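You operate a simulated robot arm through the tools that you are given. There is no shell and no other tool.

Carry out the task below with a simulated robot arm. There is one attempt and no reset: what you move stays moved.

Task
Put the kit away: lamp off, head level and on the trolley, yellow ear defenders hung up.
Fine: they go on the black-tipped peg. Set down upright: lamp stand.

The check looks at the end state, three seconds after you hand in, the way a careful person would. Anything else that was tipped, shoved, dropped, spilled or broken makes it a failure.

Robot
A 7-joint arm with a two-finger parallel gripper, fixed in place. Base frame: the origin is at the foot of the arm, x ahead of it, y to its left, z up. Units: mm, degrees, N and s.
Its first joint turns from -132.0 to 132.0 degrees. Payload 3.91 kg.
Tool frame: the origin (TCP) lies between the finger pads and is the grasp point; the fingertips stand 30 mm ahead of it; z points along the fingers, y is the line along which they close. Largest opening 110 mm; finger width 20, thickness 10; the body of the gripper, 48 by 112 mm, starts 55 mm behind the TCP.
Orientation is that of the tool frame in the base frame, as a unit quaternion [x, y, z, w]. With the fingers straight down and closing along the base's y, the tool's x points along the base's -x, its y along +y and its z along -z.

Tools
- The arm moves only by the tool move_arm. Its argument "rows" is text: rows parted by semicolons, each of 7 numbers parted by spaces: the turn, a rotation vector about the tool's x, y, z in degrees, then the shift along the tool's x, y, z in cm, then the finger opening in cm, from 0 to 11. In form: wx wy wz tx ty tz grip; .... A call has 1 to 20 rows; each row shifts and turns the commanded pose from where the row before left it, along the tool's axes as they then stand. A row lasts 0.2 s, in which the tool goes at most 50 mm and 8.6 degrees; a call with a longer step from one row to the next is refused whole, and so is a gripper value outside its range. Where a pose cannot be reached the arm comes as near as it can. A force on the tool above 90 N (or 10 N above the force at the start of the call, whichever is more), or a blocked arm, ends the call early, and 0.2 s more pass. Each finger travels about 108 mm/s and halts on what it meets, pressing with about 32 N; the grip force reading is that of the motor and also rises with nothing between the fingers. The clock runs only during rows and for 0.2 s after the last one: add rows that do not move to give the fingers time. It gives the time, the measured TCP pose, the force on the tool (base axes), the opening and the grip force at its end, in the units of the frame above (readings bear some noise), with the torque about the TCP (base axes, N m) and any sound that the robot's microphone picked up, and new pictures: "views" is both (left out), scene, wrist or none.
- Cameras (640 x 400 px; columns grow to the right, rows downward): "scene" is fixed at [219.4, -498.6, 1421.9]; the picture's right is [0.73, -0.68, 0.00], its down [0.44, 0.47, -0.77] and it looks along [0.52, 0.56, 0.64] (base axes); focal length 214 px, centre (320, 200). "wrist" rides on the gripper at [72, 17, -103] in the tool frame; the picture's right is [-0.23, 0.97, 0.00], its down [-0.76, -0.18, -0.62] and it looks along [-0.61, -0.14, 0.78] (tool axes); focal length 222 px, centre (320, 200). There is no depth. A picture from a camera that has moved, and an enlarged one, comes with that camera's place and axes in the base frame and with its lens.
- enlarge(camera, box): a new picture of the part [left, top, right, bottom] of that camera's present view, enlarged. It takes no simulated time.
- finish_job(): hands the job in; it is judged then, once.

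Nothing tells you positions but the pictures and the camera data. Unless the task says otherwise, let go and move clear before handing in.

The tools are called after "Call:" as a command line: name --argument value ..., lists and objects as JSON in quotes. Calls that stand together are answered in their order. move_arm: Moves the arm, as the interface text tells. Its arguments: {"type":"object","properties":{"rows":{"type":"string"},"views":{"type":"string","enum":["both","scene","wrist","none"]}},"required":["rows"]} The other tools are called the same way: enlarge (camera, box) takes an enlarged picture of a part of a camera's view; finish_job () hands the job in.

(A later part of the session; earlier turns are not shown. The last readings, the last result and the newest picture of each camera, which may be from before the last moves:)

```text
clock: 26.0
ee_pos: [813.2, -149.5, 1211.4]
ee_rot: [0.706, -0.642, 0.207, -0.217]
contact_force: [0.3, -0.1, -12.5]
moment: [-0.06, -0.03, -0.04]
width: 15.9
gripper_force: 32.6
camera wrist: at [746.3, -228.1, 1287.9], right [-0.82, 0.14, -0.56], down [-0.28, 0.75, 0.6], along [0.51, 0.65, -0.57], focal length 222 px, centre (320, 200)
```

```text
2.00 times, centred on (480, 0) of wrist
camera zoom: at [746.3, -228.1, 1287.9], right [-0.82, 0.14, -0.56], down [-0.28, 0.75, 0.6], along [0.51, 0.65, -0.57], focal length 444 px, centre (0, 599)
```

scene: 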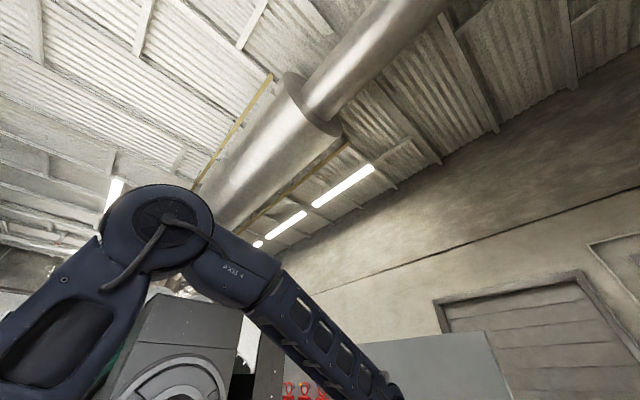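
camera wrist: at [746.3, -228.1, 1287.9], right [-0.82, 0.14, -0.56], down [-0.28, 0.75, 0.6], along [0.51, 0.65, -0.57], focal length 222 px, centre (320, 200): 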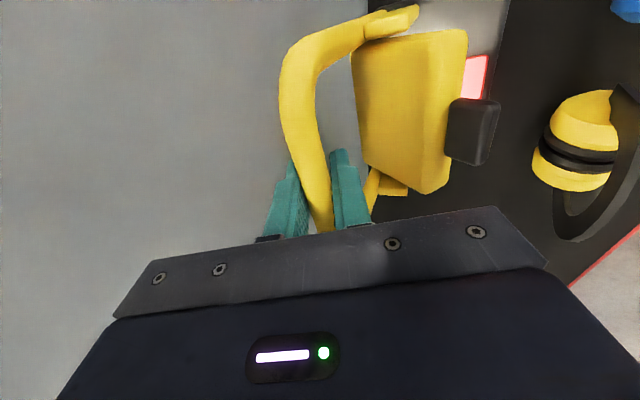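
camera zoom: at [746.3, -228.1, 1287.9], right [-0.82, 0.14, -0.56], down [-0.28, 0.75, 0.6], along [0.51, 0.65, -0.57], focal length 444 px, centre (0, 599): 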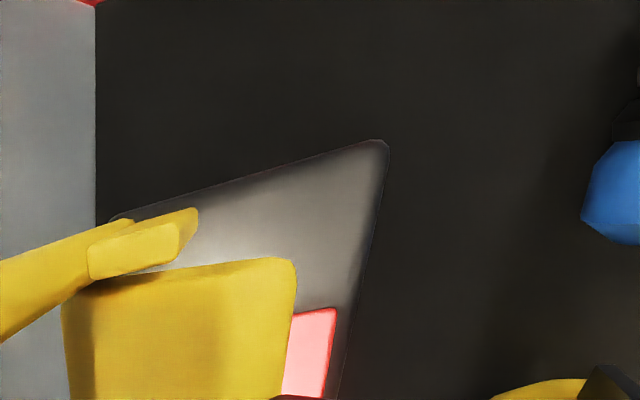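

The lamp is over the free mat area, and the mat meets the board at about x 929. I'll zoom in on the yellow defenders from here to understand their shape.

Call:
enlarge --camera "wrist" --box '[500, 60, 640, 280]'

Call:
enlarge --camera "wrist" --box '[600, 0, 640, 200]'

```text
1.82 times, centred on (570, 170) of wrist
camera zoom: at [746.3, -228.1, 1287.9], right [-0.82, 0.14, -0.56], down [-0.28, 0.75, 0.6], along [0.51, 0.65, -0.57], focal length 404 px, centre (-134, 254)
```

zoom: 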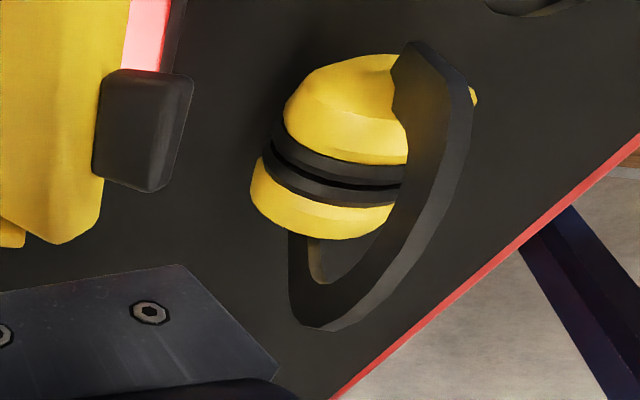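

```text
2.00 times, centred on (620, 100) of wrist
camera zoom: at [746.3, -228.1, 1287.9], right [-0.82, 0.14, -0.56], down [-0.28, 0.75, 0.6], along [0.51, 0.65, -0.57], focal length 444 px, centre (-280, 400)
```

zoom: 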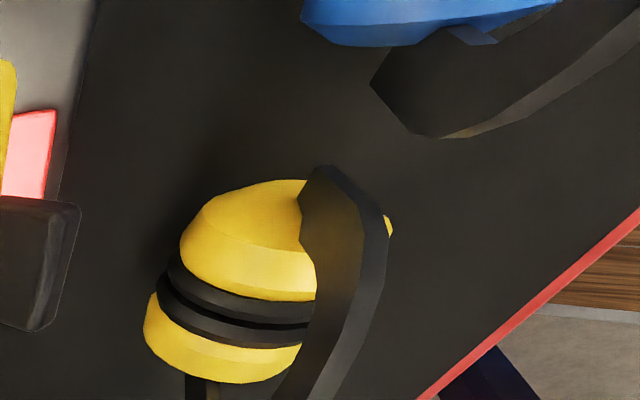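

The arch of each ear defender stands upright above its cups, which makes hanging easier. I'll shift the lamp back slightly and lower it towards the mat.

Call:
move_arm --rows "0 0 0 -0.09 1.4 0.70 0.5;0 0 0 -0.09 1.4 0.70 0.5;0 0 0 -0.09 1.4 0.70 0.5;0 0 0 -0.09 1.4 0.70 0.5;0 0 0 0 0 0 0.5;0 0 0 0 0 0 0.5" --views "wrist"

Call:
enlarge --camera "scene" --box '[340, 399, 640, 400]'

Call:
enlarge --camera "wrist" --box '[320, 0, 640, 1]'

```text
clock: 27.4
ee_pos: [783.8, -148.2, 1154.5]
ee_rot: [0.706, -0.641, 0.206, -0.217]
contact_force: [-0.4, -0.4, -13.6]
moment: [0.0, -0.05, -0.01]
width: 15.8
gripper_force: 31.9
camera wrist: at [717.9, -225.8, 1230.2], right [-0.82, 0.14, -0.56], down [-0.28, 0.75, 0.6], along [0.51, 0.65, -0.57], focal length 222 px, centre (320, 200)
```

wrist: 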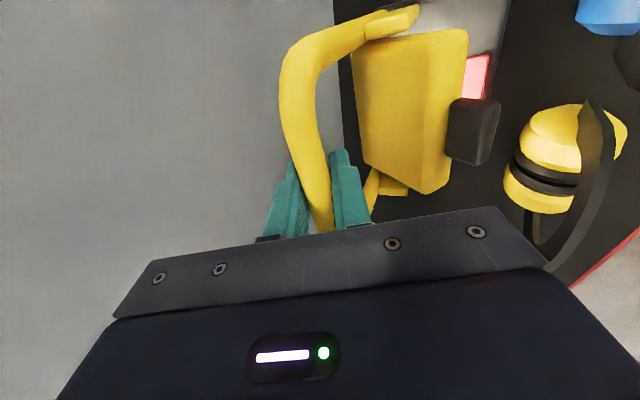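

```text
2.13 times, centred on (490, 400) of scene
camera zoom: at [219.4, -498.6, 1421.9], right [0.73, -0.68, 0.0], down [0.44, 0.47, -0.77], along [0.52, 0.56, 0.64], focal length 458 px, centre (-43, -226)
```

zoom: 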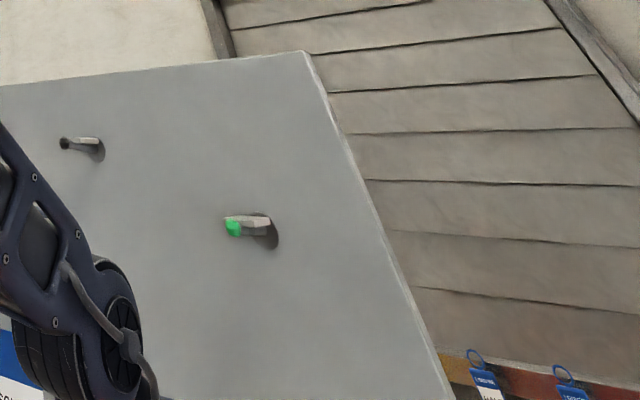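

```text
2.00 times, centred on (480, 0) of wrist
camera zoom: at [717.9, -225.8, 1230.2], right [-0.82, 0.14, -0.56], down [-0.28, 0.75, 0.6], along [0.51, 0.65, -0.57], focal length 444 px, centre (0, 599)
```

zoom: 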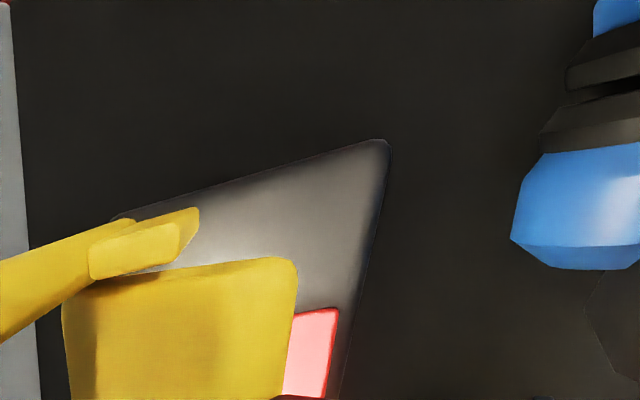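

The base's front edge should be about 10–15 mm above the mat. I'll lower in small steps and watch the force.

Call:
move_arm --rows "0 0 0 -0.005 0.172 0.246 0.5;0 0 0 -0.005 0.172 0.246 0.5;0 0 0 -0.005 0.172 0.246 0.5;0 0 0 0 0 0 0.5" --views "none"

```text
clock: 28.4
ee_pos: [782.9, -148.3, 1146.9]
ee_rot: [0.706, -0.641, 0.207, -0.217]
contact_force: [0.5, 0.0, -12.1]
moment: [-0.02, -0.08, 0.0]
width: 15.8
gripper_force: 32.2
```

Call:
move_arm --rows "0 0 0 -0.005 0.172 0.246 0.5;0 0 0 -0.005 0.172 0.246 0.5;0 0 0 -0.005 0.172 0.246 0.5;0 0 0 0 0 0 0.5" --views "none"

Call:
move_arm --rows "0 0 0 -0.005 0.172 0.246 0.5;0 0 0 -0.005 0.172 0.246 0.5;0 0 0 0 0 0 0.5" --views "wrist"

```text
clock: 29.4
ee_pos: [784.3, -148.5, 1138.0]
ee_rot: [0.707, -0.641, 0.207, -0.217]
contact_force: [-0.2, 0.1, -12.6]
moment: [-0.02, -0.09, -0.02]
width: 15.8
gripper_force: 32.2
```

```text
clock: 30.2
ee_pos: [783.5, -148.6, 1130.7]
ee_rot: [0.707, -0.641, 0.207, -0.217]
contact_force: [0.2, 0.0, -12.8]
moment: [-0.03, -0.07, 0.02]
width: 16.0
gripper_force: 33.0
camera wrist: at [717.6, -226.7, 1207.1], right [-0.82, 0.14, -0.56], down [-0.28, 0.75, 0.6], along [0.51, 0.65, -0.57], focal length 222 px, centre (320, 200)
```

wrist: 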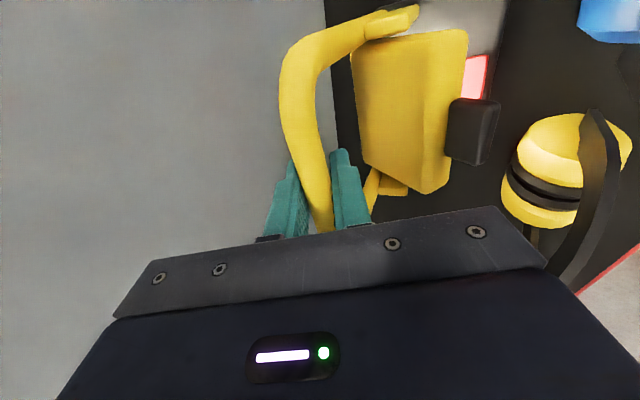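

It's still hanging free, so I'll keep lowering in small steps.

Call:
move_arm --rows "0 0 0 -0.005 0.172 0.246 0.5;0 0 0 -0.005 0.172 0.246 0.5;0 0 0 -0.005 0.172 0.246 0.5;0 0 0 0 0 0 0.5" --views "none"

Call:
move_arm --rows "0 0 0 -0.005 0.172 0.246 0.5;0 0 0 -0.005 0.172 0.246 0.5;0 0 0 0 0 0 0.5" --views "none"

Call:
enlarge --camera "wrist" --box '[320, 0, 640, 1]'

```text
clock: 31.2
ee_pos: [784.7, -147.8, 1122.9]
ee_rot: [0.707, -0.641, 0.206, -0.217]
contact_force: [1.0, 0.4, -11.9]
moment: [-0.02, -0.06, 0.01]
width: 15.6
gripper_force: 32.9
```

```text
clock: 32.0
ee_pos: [784.9, -147.4, 1116.6]
ee_rot: [0.708, -0.64, 0.207, -0.217]
contact_force: [0.0, 0.4, -12.4]
moment: [-0.05, -0.08, 0.0]
width: 15.7
gripper_force: 32.2
```

```text
2.00 times, centred on (480, 0) of wrist
camera zoom: at [718.5, -225.9, 1192.2], right [-0.82, 0.14, -0.56], down [-0.28, 0.75, 0.6], along [0.51, 0.65, -0.57], focal length 444 px, centre (0, 599)
```

zoom: 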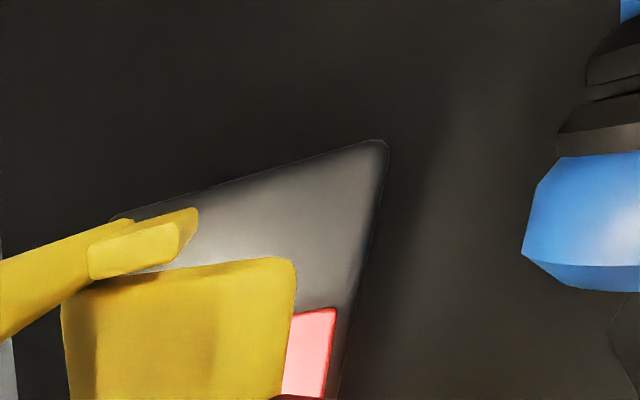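

Still no contact, so I'll continue lowering.

Call:
move_arm --rows "0 0 0 -0.005 0.172 0.246 0.5;0 0 0 -0.005 0.172 0.246 0.5;0 0 0 -0.005 0.172 0.246 0.5;0 0 0 0 0 0 0.5" --views "none"

Call:
move_arm --rows "0 0 0 -0.005 0.172 0.246 0.5;0 0 0 -0.005 0.172 0.246 0.5;0 0 0 0 0 0 0.5" --views "none"

Call:
enlarge --camera "wrist" --box '[320, 0, 640, 1]'

```text
clock: 33.0
ee_pos: [784.2, -148.5, 1106.1]
ee_rot: [0.706, -0.641, 0.207, -0.217]
contact_force: [0.0, -0.3, -11.5]
moment: [-0.01, -0.06, 0.03]
width: 15.6
gripper_force: 31.5
```

```text
clock: 33.8
ee_pos: [783.7, -148.0, 1101.0]
ee_rot: [0.707, -0.641, 0.207, -0.217]
contact_force: [-0.1, 0.3, -12.3]
moment: [0.0, -0.08, 0.01]
width: 15.7
gripper_force: 31.9
```

```text
2.00 times, centred on (480, 0) of wrist
camera zoom: at [717.5, -225.8, 1176.9], right [-0.82, 0.14, -0.56], down [-0.28, 0.75, 0.6], along [0.51, 0.65, -0.57], focal length 444 px, centre (0, 599)
```

zoom: 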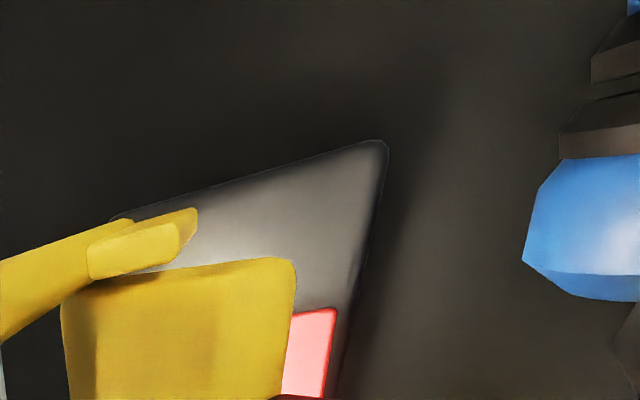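

The base's shadow on the mat is drawing in, so contact should be close. I'll continue.

Call:
move_arm --rows "0 0 0 -0.005 0.172 0.246 0.5;0 0 0 -0.005 0.172 0.246 0.5;0 0 0 -0.005 0.172 0.246 0.5;0 0 0 0 0 0 0.5" --views "none"

Call:
move_arm --rows "0 0 0 -0.005 0.172 0.246 0.5;0 0 0 -0.005 0.172 0.246 0.5;0 0 0 0 0 0 0.5" --views "none"

Call:
enlarge --camera "wrist" --box '[320, 0, 640, 1]'

```text
clock: 34.8
ee_pos: [782.2, -146.6, 1091.3]
ee_rot: [0.707, -0.641, 0.207, -0.216]
contact_force: [4.8, 1.4, 13.9]
moment: [0.24, 0.24, 0.1]
width: 16.0
gripper_force: 32.1
```

```text
clock: 35.6
ee_pos: [783.6, -147.1, 1087.9]
ee_rot: [0.706, -0.641, 0.209, -0.217]
contact_force: [10.9, 3.5, 43.1]
moment: [0.13, 0.56, -0.18]
width: 15.4
gripper_force: 31.9
```

```text
2.00 times, centred on (480, 0) of wrist
camera zoom: at [716.9, -225.1, 1163.8], right [-0.81, 0.14, -0.56], down [-0.28, 0.75, 0.6], along [0.51, 0.65, -0.57], focal length 444 px, centre (0, 599)
```

zoom: 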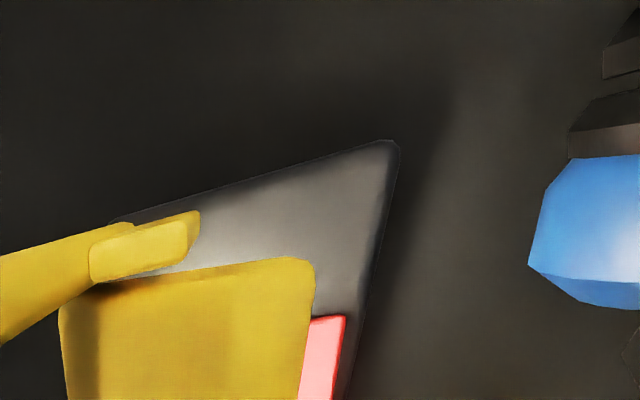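

The front edge touched the mat at bar z ≈ 1093, so the mat is at about z 861. I'll ease up and walk the bar forward along the arc so the base rotates flat.

Call:
move_arm --rows "0 0 0 0.1 -0.986 0.327 0.5;0 0 0 0.09 -0.70 0.737 0.5;0 0 0 0.09 -0.70 0.737 0.5;0 0 0 0 0 0 0.5" --views "wrist"

Call:
enlarge --camera "wrist" --box '[320, 0, 640, 1]'

```text
clock: 36.6
ee_pos: [813.8, -148.2, 1085.3]
ee_rot: [0.707, -0.641, 0.206, -0.217]
contact_force: [1.4, 0.5, -12.8]
moment: [-0.04, -0.25, -0.04]
width: 15.6
gripper_force: 31.8
camera wrist: at [747.3, -226.3, 1161.3], right [-0.82, 0.14, -0.56], down [-0.28, 0.75, 0.6], along [0.5, 0.65, -0.57], focal length 222 px, centre (320, 200)
```

wrist: 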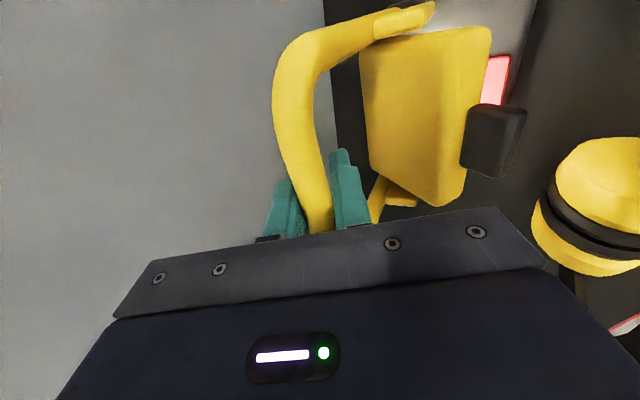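

```text
2.00 times, centred on (480, 0) of wrist
camera zoom: at [747.3, -226.3, 1161.3], right [-0.82, 0.14, -0.56], down [-0.28, 0.75, 0.6], along [0.5, 0.65, -0.57], focal length 444 px, centre (0, 599)
```

zoom: 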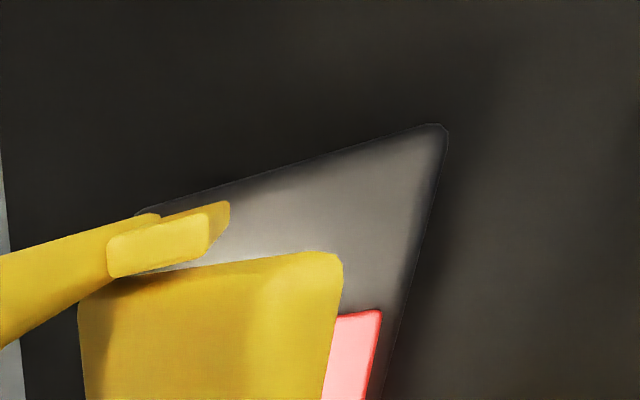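

The lamp has rotated partway and is hanging again. I'll continue forward and down.

Call:
move_arm --rows "0 0 0 0.07 -0.42 0.786 0.5;0 0 0 0.07 -0.42 0.786 0.5;0 0 0 0 0 0 0.5" --views "none"

Call:
move_arm --rows "0 0 0 0.1 -0.42 0.786 0.5;0 0 0 0 0 0 0.5" --views "wrist"

Call:
enlarge --camera "wrist" --box '[320, 0, 640, 1]'

```text
clock: 37.4
ee_pos: [831.5, -148.3, 1080.0]
ee_rot: [0.706, -0.64, 0.21, -0.22]
contact_force: [12.7, 1.2, 28.8]
moment: [0.33, 0.37, -0.07]
width: 15.8
gripper_force: 31.9
```

```text
clock: 38.0
ee_pos: [835.8, -148.3, 1070.1]
ee_rot: [0.707, -0.642, 0.204, -0.216]
contact_force: [-0.2, 0.6, -10.6]
moment: [-0.16, -0.31, -0.13]
width: 16.0
gripper_force: 32.1
camera wrist: at [769.8, -226.2, 1145.9], right [-0.82, 0.14, -0.55], down [-0.28, 0.75, 0.6], along [0.5, 0.65, -0.57], focal length 222 px, centre (320, 200)
```

wrist: 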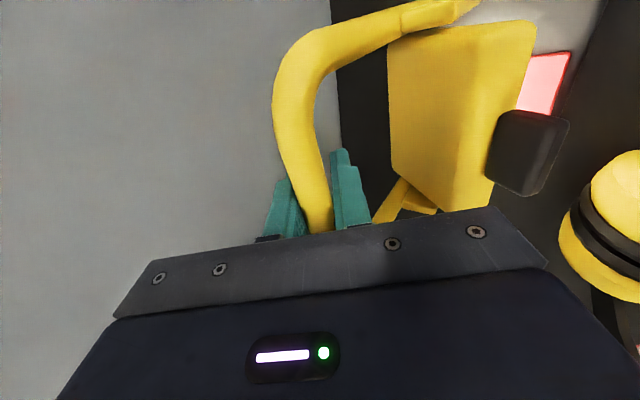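

```text
2.00 times, centred on (480, 0) of wrist
camera zoom: at [769.8, -226.2, 1145.9], right [-0.82, 0.14, -0.55], down [-0.28, 0.75, 0.6], along [0.5, 0.65, -0.57], focal length 444 px, centre (0, 599)
```

zoom: 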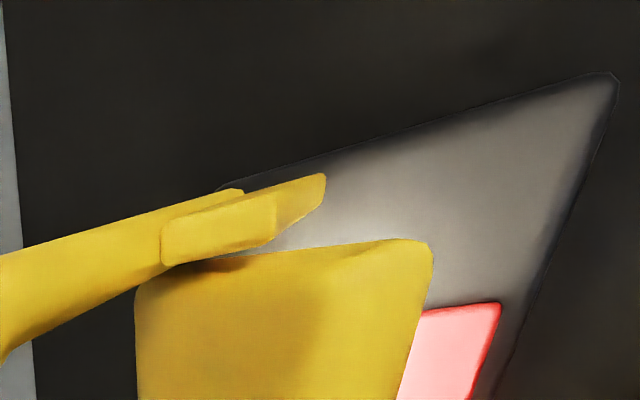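

The lamp now looks nearly upright in the grip, with the bar near its final height. I'll lower the last few millimetres gently.

Call:
move_arm --rows "0 0 0 -0.003 0.115 0.164 0.5;0 0 0 -0.003 0.115 0.164 0.5;0 0 0 0 0 0 0.5" --views "none"

Call:
enlarge --camera "wrist" --box '[320, 0, 640, 1]'

```text
clock: 38.8
ee_pos: [836.7, -149.6, 1070.2]
ee_rot: [0.706, -0.641, 0.208, -0.217]
contact_force: [6.5, 3.1, 8.6]
moment: [0.07, 0.29, -0.15]
width: 15.7
gripper_force: 32.1
```

```text
2.00 times, centred on (480, 0) of wrist
camera zoom: at [770.5, -226.8, 1145.9], right [-0.81, 0.14, -0.56], down [-0.28, 0.75, 0.6], along [0.51, 0.65, -0.57], focal length 444 px, centre (0, 599)
```

zoom: 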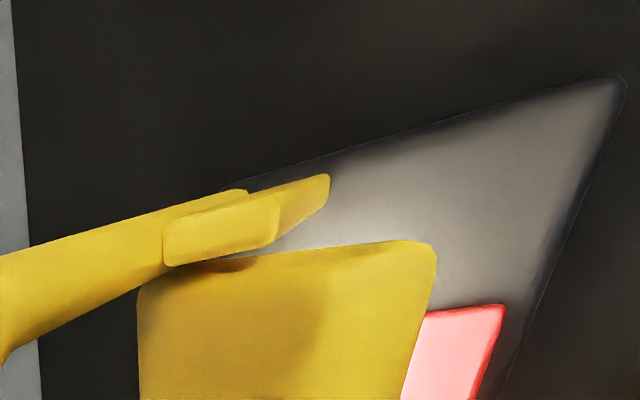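

The mat is now carrying the lamp. I'll open slightly to release the bar and check that the lamp settles flat.

Call:
move_arm --rows "0 0 0 0 0 0 2.0;0 0 0 0 0 0 3.5;0 0 0 0 0 0 5;0 0 0 0 0 0 5" --views "wrist"

Call:
enlarge --camera "wrist" --box '[320, 0, 640, 1]'

```text
clock: 39.8
ee_pos: [836.0, -149.3, 1068.0]
ee_rot: [0.706, -0.641, 0.207, -0.217]
contact_force: [0.7, 0.3, -0.3]
moment: [-0.01, 0.02, 0.0]
width: 49.9
gripper_force: 0.1
camera wrist: at [770.2, -227.0, 1145.2], right [-0.82, 0.14, -0.56], down [-0.28, 0.75, 0.6], along [0.51, 0.65, -0.57], focal length 222 px, centre (320, 200)
```

wrist: 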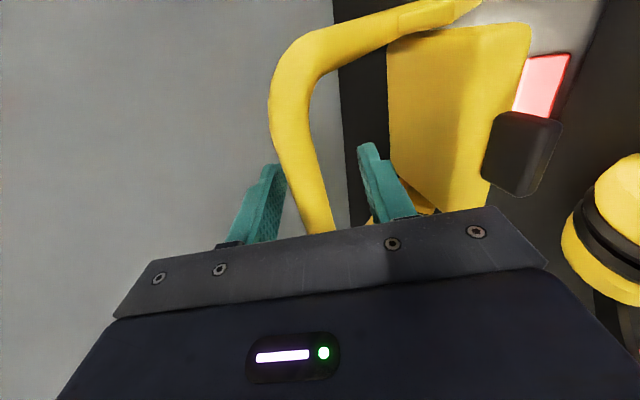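

```text
2.00 times, centred on (480, 0) of wrist
camera zoom: at [770.2, -227.0, 1145.2], right [-0.82, 0.14, -0.56], down [-0.28, 0.75, 0.6], along [0.51, 0.65, -0.57], focal length 444 px, centre (0, 599)
```

zoom: 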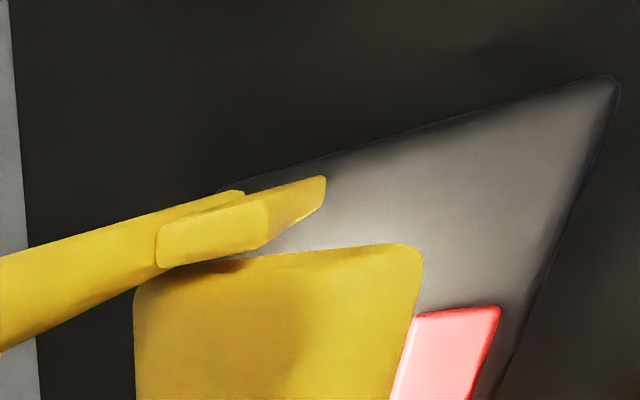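

The lamp is standing on the mat and has been released. I'll retract straight back along the approach line.

Call:
move_arm --rows "0 0 0 0 0 -2 5;0 0 0 0 0 -3 5;0 0 0 0 0 -4 5;0 0 0 0 0 -4 5;0 0 0 0 0 -4 5;0 0 0 0 0 -3 5;0 0 0 0 0 0 5" --views "wrist"

Call:
enlarge --camera "wrist" --box '[240, 0, 640, 1]'

```text
clock: 41.4
ee_pos: [724.6, -154.3, 1229.4]
ee_rot: [0.707, -0.641, 0.207, -0.217]
contact_force: [-0.5, -0.3, -0.2]
moment: [0.01, -0.03, 0.03]
width: 50.1
gripper_force: 0.0
camera wrist: at [658.9, -232.2, 1306.2], right [-0.82, 0.14, -0.56], down [-0.28, 0.75, 0.6], along [0.51, 0.65, -0.57], focal length 222 px, centre (320, 200)
```

wrist: 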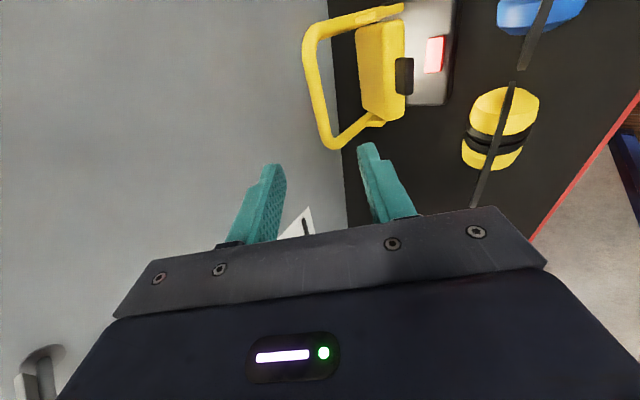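

```text
1.60 times, centred on (440, 0) of wrist
camera zoom: at [658.9, -232.2, 1306.2], right [-0.82, 0.14, -0.56], down [-0.28, 0.75, 0.6], along [0.51, 0.65, -0.57], focal length 355 px, centre (128, 519)
```

zoom: 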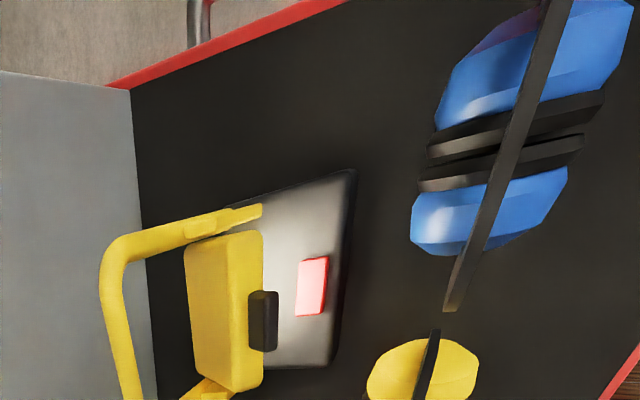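

The lamp stands upright, but its head overhangs the switch, so I'll level the head first. I need a side view to find its pivot and tilt, so I'm reorienting the camera to look from the right side.

Call:
move_arm --rows "-7 0 0 0 0 -1 5;-7 0 0 0 0 -1 5;-7 0 0 0 0 -1 5;-7 0 0 2 0 0 5;-7 0 0 2 0 0 5;0 -7 0 2 0 0 5;0 -7 0 2 0 0 5;0 -7 0 2 0 0 5;0 -7 0 2 0 0 5;0 -7 0 2 0 0 5;0 0 0 0 0 0 5" --views "wrist"

```text
clock: 43.8
ee_pos: [723.1, -292.3, 1238.8]
ee_rot: [0.707, -0.643, -0.218, -0.198]
contact_force: [0.0, 0.6, 0.7]
moment: [-0.01, 0.0, 0.0]
width: 50.1
gripper_force: 0.1
camera wrist: at [717.5, -412.2, 1283.0], right [-0.99, 0.1, 0.13], down [0.15, 0.29, 0.94], along [0.05, 0.95, -0.31], focal length 222 px, centre (320, 200)
```

wrist: 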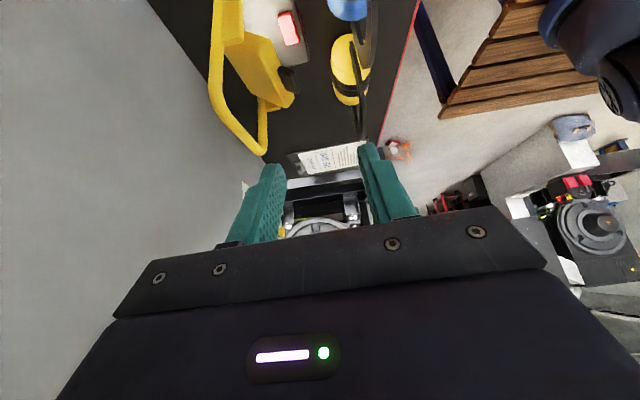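

The view is clear. I'll lower the camera to the lamp's height on the right side.

Call:
move_arm --rows "0 0 0 2.56 -0.97 2.63 5;0 0 0 2.56 -0.97 2.63 5;0 0 0 2.56 -0.97 2.63 5;0 0 0 2.56 -0.97 2.63 5;0 0 0 2.56 -0.97 2.63 5;0 0 0 2.56 -0.97 2.63 5;0 0 0 2.56 -0.97 2.63 5;0 0 0 0 0 0 5" --views "wrist"

Call:
enlarge --camera "wrist" --box '[0, 0, 640, 1]'

```text
clock: 45.6
ee_pos: [791.6, -331.7, 986.7]
ee_rot: [0.707, -0.643, -0.217, -0.198]
contact_force: [0.4, -0.8, -0.3]
moment: [0.01, -0.02, 0.01]
width: 49.9
gripper_force: 0.3
camera wrist: at [785.0, -451.0, 1031.5], right [-0.99, 0.1, 0.13], down [0.15, 0.3, 0.94], along [0.05, 0.95, -0.31], focal length 222 px, centre (320, 200)
```

wrist: 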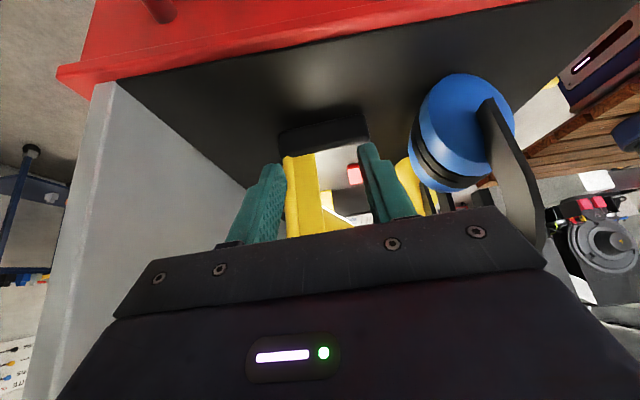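

```text
1.00 times, centred on (320, 0) of wrist (not enlarged: the box is as wide or as high as the picture)
camera zoom: at [785.0, -451.0, 1031.5], right [-0.99, 0.1, 0.13], down [0.15, 0.3, 0.94], along [0.05, 0.95, -0.31], focal length 222 px, centre (320, 400)
```

zoom: 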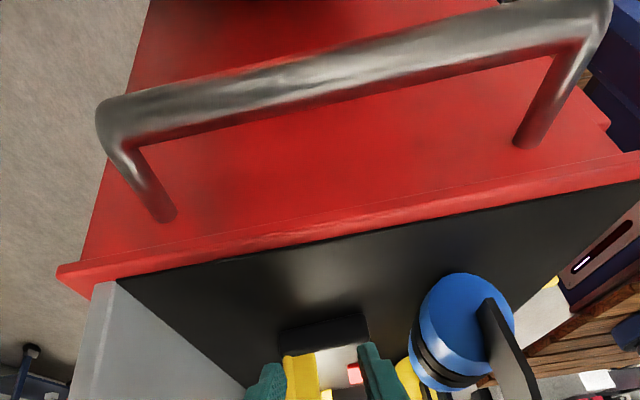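

The palm hides the lower half of the frame. I'll rise and tilt up so the lamp falls in the visible part.

Call:
move_arm --rows "0 0 0 -2.06 0 -3.03 5;0 0 0 -2.06 0 -3.03 5;0 0 0 -2.06 0 -3.03 5;0 -8.5 0 0 0 0 5;0 -8.5 0 0 0 0 5;0 0 0 0 0 0 5" --views "wrist"

Call:
enlarge --camera "wrist" --box '[200, 40, 460, 210]'

```text
clock: 47.0
ee_pos: [793.8, -329.9, 1096.6]
ee_rot: [0.666, -0.607, -0.319, -0.292]
contact_force: [-0.5, -0.1, -0.3]
moment: [0.01, 0.01, 0.0]
width: 50.2
gripper_force: 0.2
camera wrist: at [788.2, -457.5, 1104.9], right [-0.98, 0.05, 0.18], down [0.18, 0.01, 0.98], along [0.05, 1.0, -0.02], focal length 222 px, centre (320, 200)
```

wrist: 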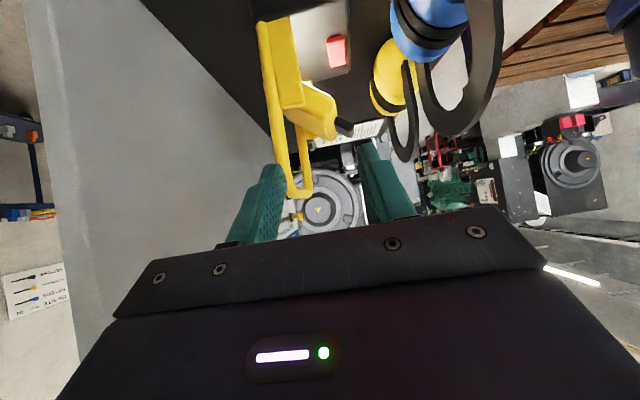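

```text
2.35 times, centred on (330, 125) of wrist
camera zoom: at [788.2, -457.5, 1104.9], right [-0.98, 0.05, 0.18], down [0.18, 0.01, 0.98], along [0.05, 1.0, -0.02], focal length 523 px, centre (296, 376)
```

zoom: 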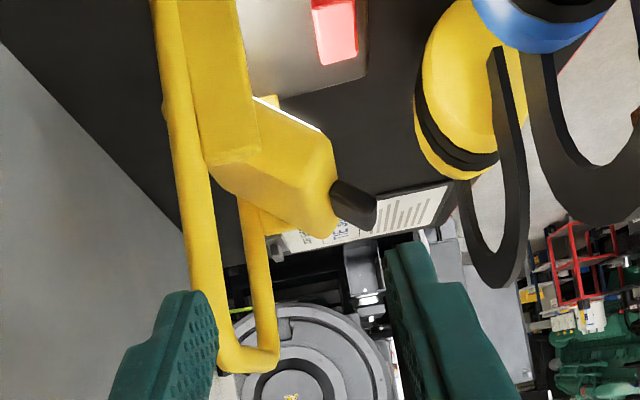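

This is a very useful side view: the head faces down by about 49°, its pivot is at roughly (812, 987) in x–z, and the black tab is at about (752, -155, 1009). I'll lift clear and turn the tool so I can grip the tab across y and swing the head up about that pivot.

Call:
move_arm --rows "0 0 0 -2.57 0 -1.98 5;0 0 0 -2.57 0 -1.98 5;0 0 0 -2.57 0 -1.98 5;0 0 0 -2.57 0 -1.98 6;0 8.6 0 0 0 0 7;0 8.6 0 0 0 0 7;0 8.6 0 0 0 0 7;0 8.6 0 0 0 0 7;0 8.6 0 0 0 0 7;0 8.6 0 0 0 0 7;0 0 8.2 0 0 0 7;0 0 8.2 0 0 0 7;0 0 8.2 0 0 0 7;0 0 8.2 0 0 0 7;0 0 8.2 0 0 0 7;0 0 8.2 0 0 0 7;0 0 8.2 0 0 0 7;0 0 8.2 0 0 0 7;0 0 8.2 0 0 0 7;0 0 8.2 0 0 0 7" --views "none"

```text
clock: 51.2
ee_pos: [795.0, -327.9, 1222.1]
ee_rot: [-0.115, 0.993, -0.004, -0.001]
contact_force: [0.0, 0.8, 0.4]
moment: [0.02, 0.05, -0.04]
width: 70.1
gripper_force: 0.1
```

The tool is vertical with some yaw left over. I'll align it with the lamp's slight yaw, move in front of the lamp above the defenders, and tilt 40°.

Call:
move_arm --rows "0 0 8.2 0 0 0 7;0 0 0 2.34 2.93 1.03 7;0 0 0 2.34 2.93 1.03 7;0 0 0 2.34 2.93 1.03 7;0 0 0 2.34 2.93 1.03 7;0 0 0 2.34 2.93 1.03 7;0 0 0 2.34 2.93 1.03 7;0 -8 0 0 0 0 7;0 -8 0 0 0 0 7;0 -8 0 0 0 0 7;0 -8 0 0 0 0 7;0 -8 0 0 0 0 7;0 0 0 0 0 0 7" --views "both"

Call:
enlarge --camera "wrist" --box '[230, 30, 430, 200]'

```text
clock: 54.0
ee_pos: [638.9, -166.3, 1161.5]
ee_rot: [-0.043, 0.939, 0.012, 0.342]
contact_force: [-0.3, -1.0, 0.9]
moment: [0.03, -0.03, -0.04]
width: 69.9
gripper_force: 0.1
camera wrist: at [515.0, -160.2, 1193.7], right [0.09, 0.99, 0.14], down [0.2, -0.15, 0.97], along [0.98, -0.06, -0.21], focal length 222 px, centre (320, 200)
```

scene: 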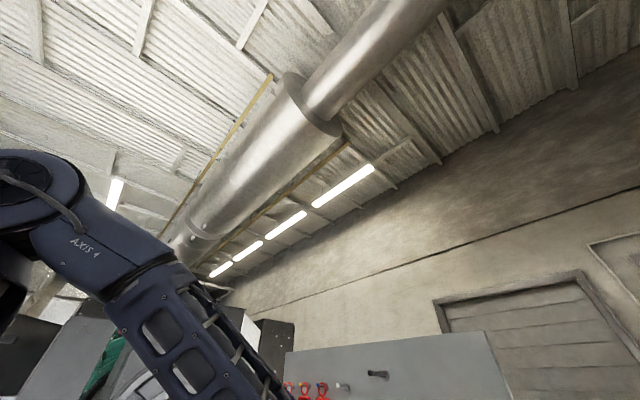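
wrist: 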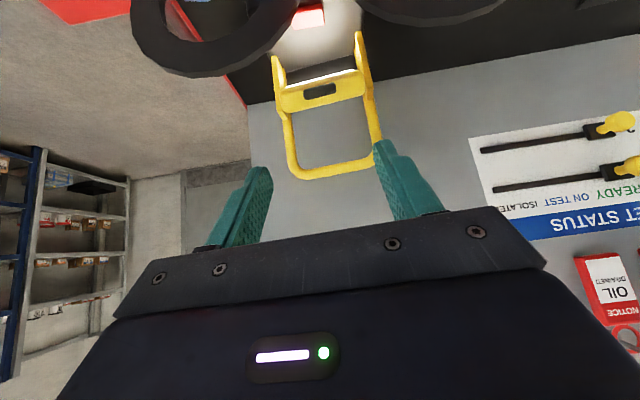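

```text
2.35 times, centred on (330, 115) of wrist
camera zoom: at [515.0, -160.2, 1193.7], right [0.09, 0.99, 0.14], down [0.2, -0.15, 0.97], along [0.98, -0.06, -0.21], focal length 523 px, centre (296, 400)
```

zoom: 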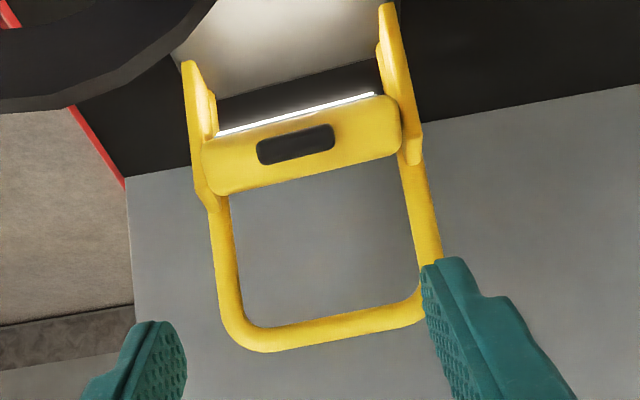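

The tab is centred at about (755, -155, 1008), and the LED is edge-on from here, which confirms the ~49° tilt. I'll move to a pre-grasp pose along the tool axis.

Call:
move_arm --rows "0 0 0 0.23 0.06 2.56 7;0 0 0 0.23 0.06 2.56 7;0 0 0 0.23 0.06 2.56 7;0 0 0 0.23 0.06 2.56 7;0 0 0 0 0 0 7" --views "wrist"

Call:
enlarge --camera "wrist" --box '[220, 30, 440, 230]'

```text
clock: 55.2
ee_pos: [696.7, -160.4, 1075.6]
ee_rot: [-0.044, 0.939, 0.011, 0.341]
contact_force: [-0.8, 0.1, -0.2]
moment: [-0.01, 0.06, 0.01]
width: 70.2
gripper_force: 0.1
camera wrist: at [572.8, -154.5, 1108.0], right [0.09, 0.99, 0.14], down [0.2, -0.15, 0.97], along [0.98, -0.06, -0.21], focal length 222 px, centre (320, 200)
```

wrist: 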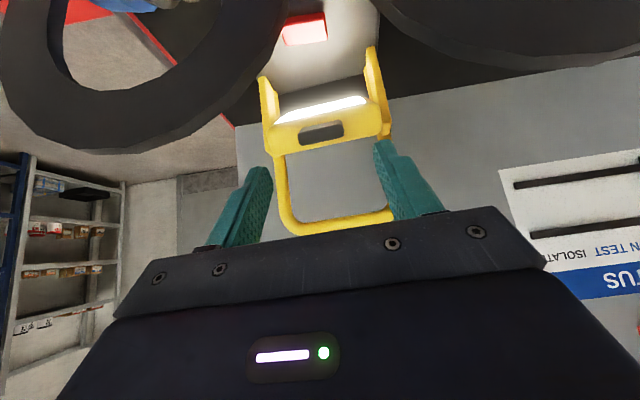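

```text
2.00 times, centred on (330, 130) of wrist
camera zoom: at [572.8, -154.5, 1108.0], right [0.09, 0.99, 0.14], down [0.2, -0.15, 0.97], along [0.98, -0.06, -0.21], focal length 444 px, centre (300, 340)
```

zoom: 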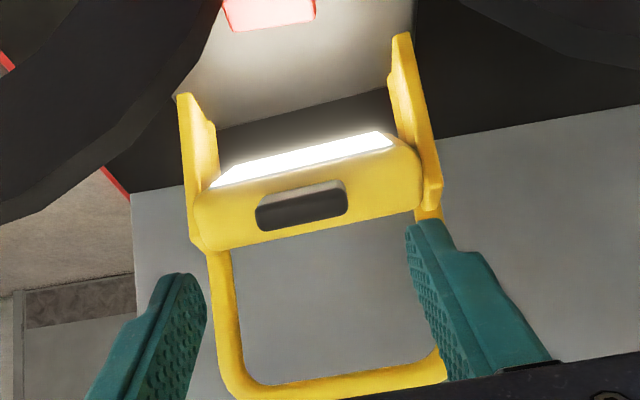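

The tab is nearly on the tool axis, about 87 mm ahead of the TCP. I'll advance most of the way and check.

Call:
move_arm --rows "0 0 0 -0.03 0.02 1.6 7;0 0 0 -0.03 0.02 1.6 7;0 0 0 -0.03 0.02 1.6 7;0 0 0 -0.02 0.01 0.6 7;0 0 0 0 0 0 7" --views "wrist"

Call:
enlarge --camera "wrist" --box '[220, 60, 440, 230]'

```text
clock: 56.4
ee_pos: [730.5, -156.9, 1035.5]
ee_rot: [-0.043, 0.939, 0.012, 0.341]
contact_force: [0.3, -0.6, -0.2]
moment: [0.02, 0.0, -0.01]
width: 70.0
gripper_force: 0.0
camera wrist: at [608.4, -149.9, 1068.6], right [0.09, 0.99, 0.14], down [0.2, -0.15, 0.97], along [0.98, -0.06, -0.21], focal length 222 px, centre (320, 200)
```

wrist: 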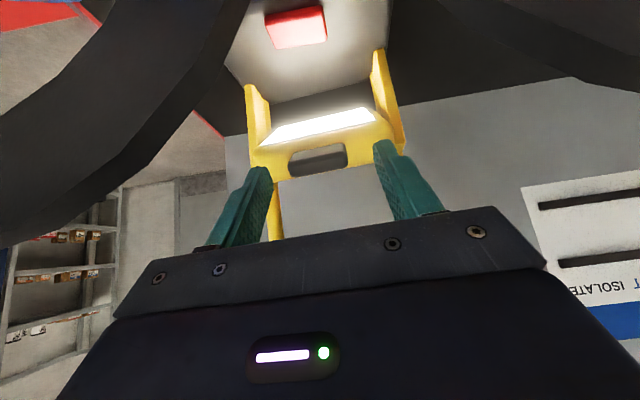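

```text
2.35 times, centred on (330, 145) of wrist
camera zoom: at [608.4, -149.9, 1068.6], right [0.09, 0.99, 0.14], down [0.2, -0.15, 0.97], along [0.98, -0.06, -0.21], focal length 523 px, centre (296, 329)
```

zoom: 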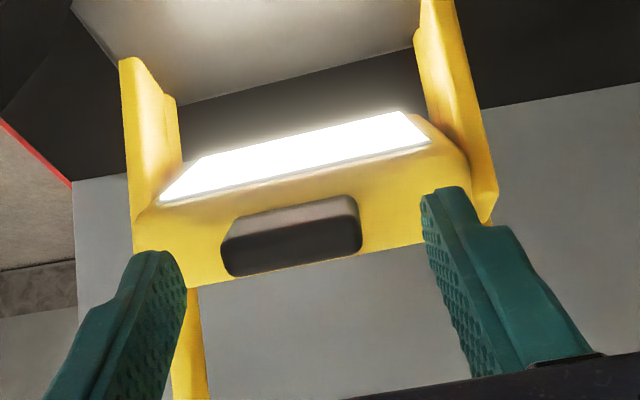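

The tips are about 12 mm past the tab's front face and centred on it with no contact. I'll close on the tab.

Call:
move_arm --rows "0 0 0 0 0 0 6;0 0 0 0 0 0 5;0 0 0 0 0 0 4;0 0 0 0 0 0 3.5;0 0 0 0 0 0 3.5" --views "wrist"

Call:
enlarge --camera "wrist" --box '[220, 60, 440, 230]'

```text
clock: 57.6
ee_pos: [731.8, -156.5, 1036.1]
ee_rot: [-0.044, 0.939, 0.011, 0.341]
contact_force: [-1.2, -4.9, 2.0]
moment: [-0.1, -0.02, -0.25]
width: 39.8
gripper_force: 32.2
camera wrist: at [608.3, -150.1, 1068.7], right [0.09, 0.99, 0.14], down [0.2, -0.15, 0.97], along [0.98, -0.06, -0.21], focal length 222 px, centre (320, 200)
```

wrist: 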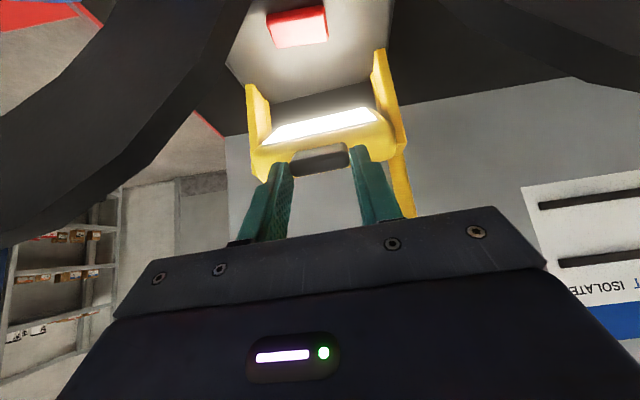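

```text
2.35 times, centred on (330, 145) of wrist
camera zoom: at [608.3, -150.1, 1068.7], right [0.09, 0.99, 0.14], down [0.2, -0.15, 0.97], along [0.98, -0.06, -0.21], focal length 523 px, centre (296, 329)
```

zoom: 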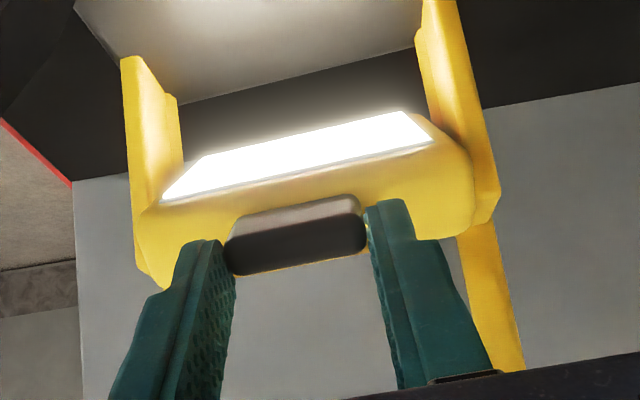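

The tab is gripped at 40 mm. I'll start rotating the head up about the pivot in small arc steps, watching the force.

Call:
move_arm --rows "0 6 0 -0.95 0 -0.265 3.5;0 6 0 -0.95 0 -0.265 3.5;0 0 0 0 0 0 3.5" --views "wrist"

Call:
enlarge --camera "wrist" --box '[200, 20, 440, 230]'

```text
clock: 58.4
ee_pos: [743.4, -153.4, 1052.0]
ee_rot: [-0.044, 0.97, 0.007, 0.24]
contact_force: [0.4, 0.4, -10.9]
moment: [0.27, 0.64, 0.02]
width: 39.6
gripper_force: 31.7
camera wrist: at [630.4, -146.7, 1109.2], right [0.11, 0.99, 0.1], down [0.4, -0.14, 0.91], along [0.91, -0.06, -0.41], focal length 222 px, centre (320, 200)
```

wrist: 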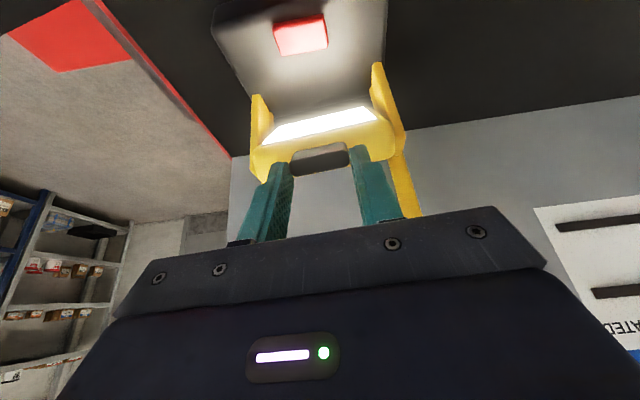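

```text
1.90 times, centred on (320, 125) of wrist
camera zoom: at [630.4, -146.7, 1109.2], right [0.11, 0.99, 0.1], down [0.4, -0.14, 0.91], along [0.91, -0.06, -0.41], focal length 423 px, centre (320, 343)
```

zoom: 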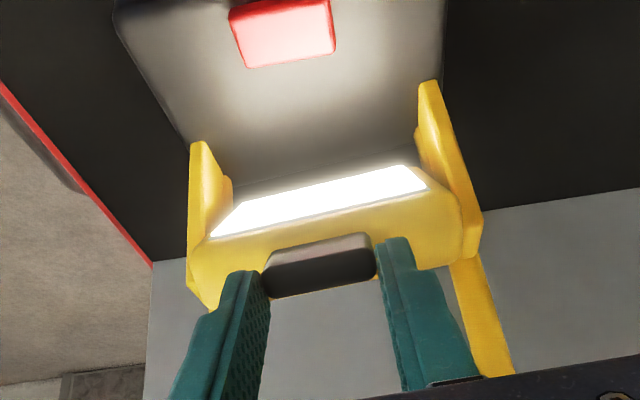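

The LED angle went from about 50° to 35° with the base still flat on the mat, so the head is turning on its hinge. The upward pull suggests the real pivot is nearer x 800, so I'll correct the arc and continue.

Call:
move_arm --rows "0 6 0 -0.72 0 0.05 3.5;0 6 0 -0.85 0 -0.18 3.5;0 0 0 0 0 0 3.5" --views "wrist"

Call:
enlarge --camera "wrist" --box '[200, 20, 440, 230]'

```text
clock: 59.2
ee_pos: [758.1, -152.3, 1061.3]
ee_rot: [-0.046, 0.989, 0.003, 0.139]
contact_force: [5.4, -0.4, 10.7]
moment: [-0.07, -0.96, -0.02]
width: 40.0
gripper_force: 32.2
camera wrist: at [658.5, -144.3, 1139.9], right [0.13, 0.99, 0.05], down [0.57, -0.12, 0.81], along [0.81, -0.07, -0.58], focal length 222 px, centre (320, 200)
```

wrist: 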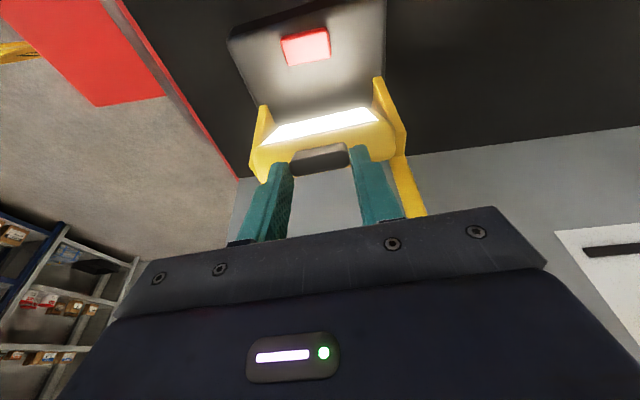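

```text
1.90 times, centred on (320, 125) of wrist
camera zoom: at [658.5, -144.3, 1139.9], right [0.13, 0.99, 0.05], down [0.57, -0.12, 0.81], along [0.81, -0.07, -0.58], focal length 423 px, centre (320, 343)
```

zoom: 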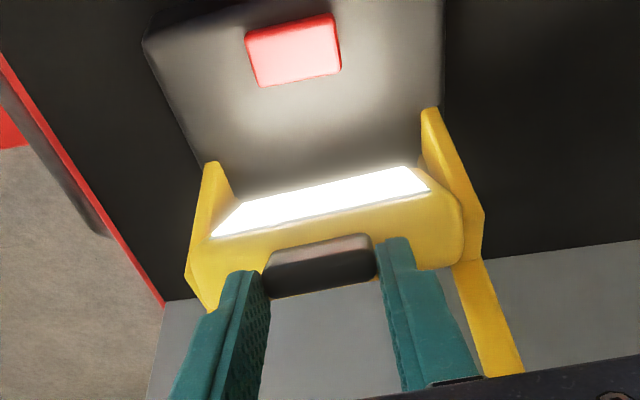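

The head keeps turning with the tool, and the force changed sign, so the true pivot lies between my two estimates. I'll continue the arc.

Call:
move_arm --rows "0 6 0 -0.9 0 -0.3 3.5;0 6 0 -0.9 0 -0.22 3.5;0 0 0 0 0 0 3.5" --views "wrist"

Call:
enlarge --camera "wrist" --box '[200, 20, 440, 230]'

```text
clock: 60.0
ee_pos: [773.4, -153.5, 1067.3]
ee_rot: [-0.045, 0.998, -0.002, 0.033]
contact_force: [0.2, 1.3, -9.4]
moment: [-0.05, 0.1, -0.06]
width: 39.6
gripper_force: 32.2
camera wrist: at [693.3, -141.3, 1165.6], right [0.14, 0.99, 0.01], down [0.73, -0.11, 0.67], along [0.67, -0.09, -0.74], focal length 222 px, centre (320, 200)
```

wrist: 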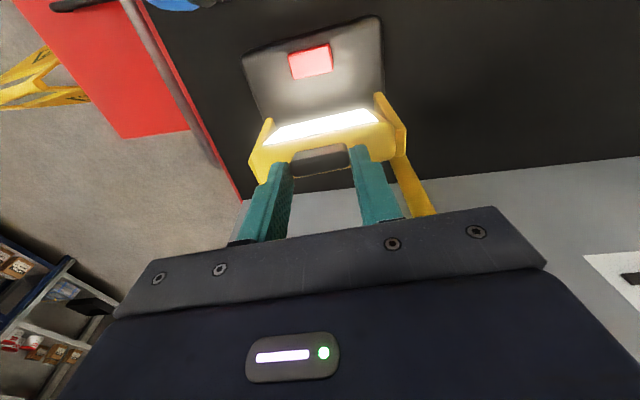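

```text
1.90 times, centred on (320, 125) of wrist
camera zoom: at [693.3, -141.3, 1165.6], right [0.14, 0.99, 0.01], down [0.73, -0.11, 0.67], along [0.67, -0.09, -0.74], focal length 423 px, centre (320, 343)
```

zoom: 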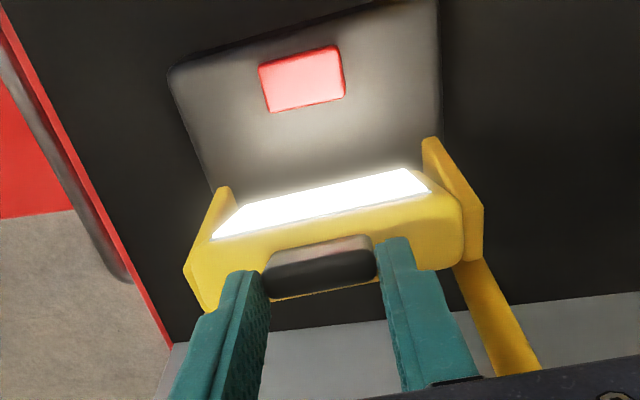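

The base is still flat and the head is down to about 13° of tilt. I'll do two more arc steps with a slightly lower path.

Call:
move_arm --rows "0 6 0 -0.86 0 -0.04 3.5;0 6 0 -0.88 0 -0.2 3.5;0 0 0 0 0 0 3.5" --views "wrist"

Call:
enlarge --camera "wrist" --box '[200, 20, 440, 230]'

```text
clock: 60.8
ee_pos: [789.9, -150.2, 1071.5]
ee_rot: [-0.044, 0.997, -0.008, -0.071]
contact_force: [0.7, -1.9, -9.3]
moment: [-0.01, 0.03, 0.04]
width: 39.8
gripper_force: 32.5
camera wrist: at [732.5, -137.9, 1184.0], right [0.14, 0.99, -0.04], down [0.85, -0.1, 0.51], along [0.5, -0.1, -0.86], focal length 222 px, centre (320, 200)
```

wrist: 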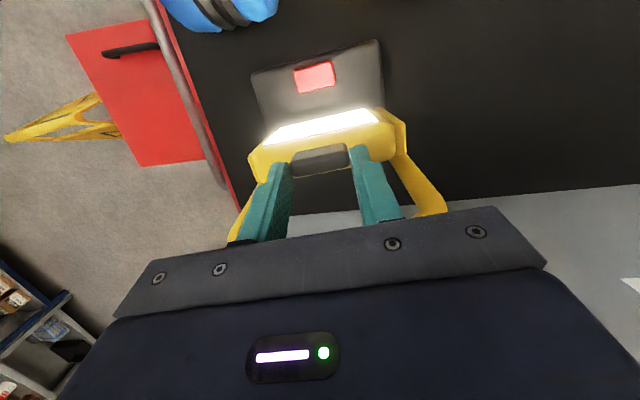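

```text
1.90 times, centred on (320, 125) of wrist
camera zoom: at [732.5, -137.9, 1184.0], right [0.14, 0.99, -0.04], down [0.85, -0.1, 0.51], along [0.5, -0.1, -0.86], focal length 423 px, centre (320, 343)
```

zoom: 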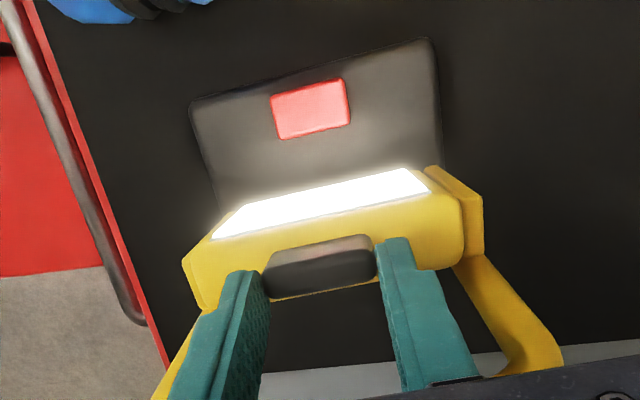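

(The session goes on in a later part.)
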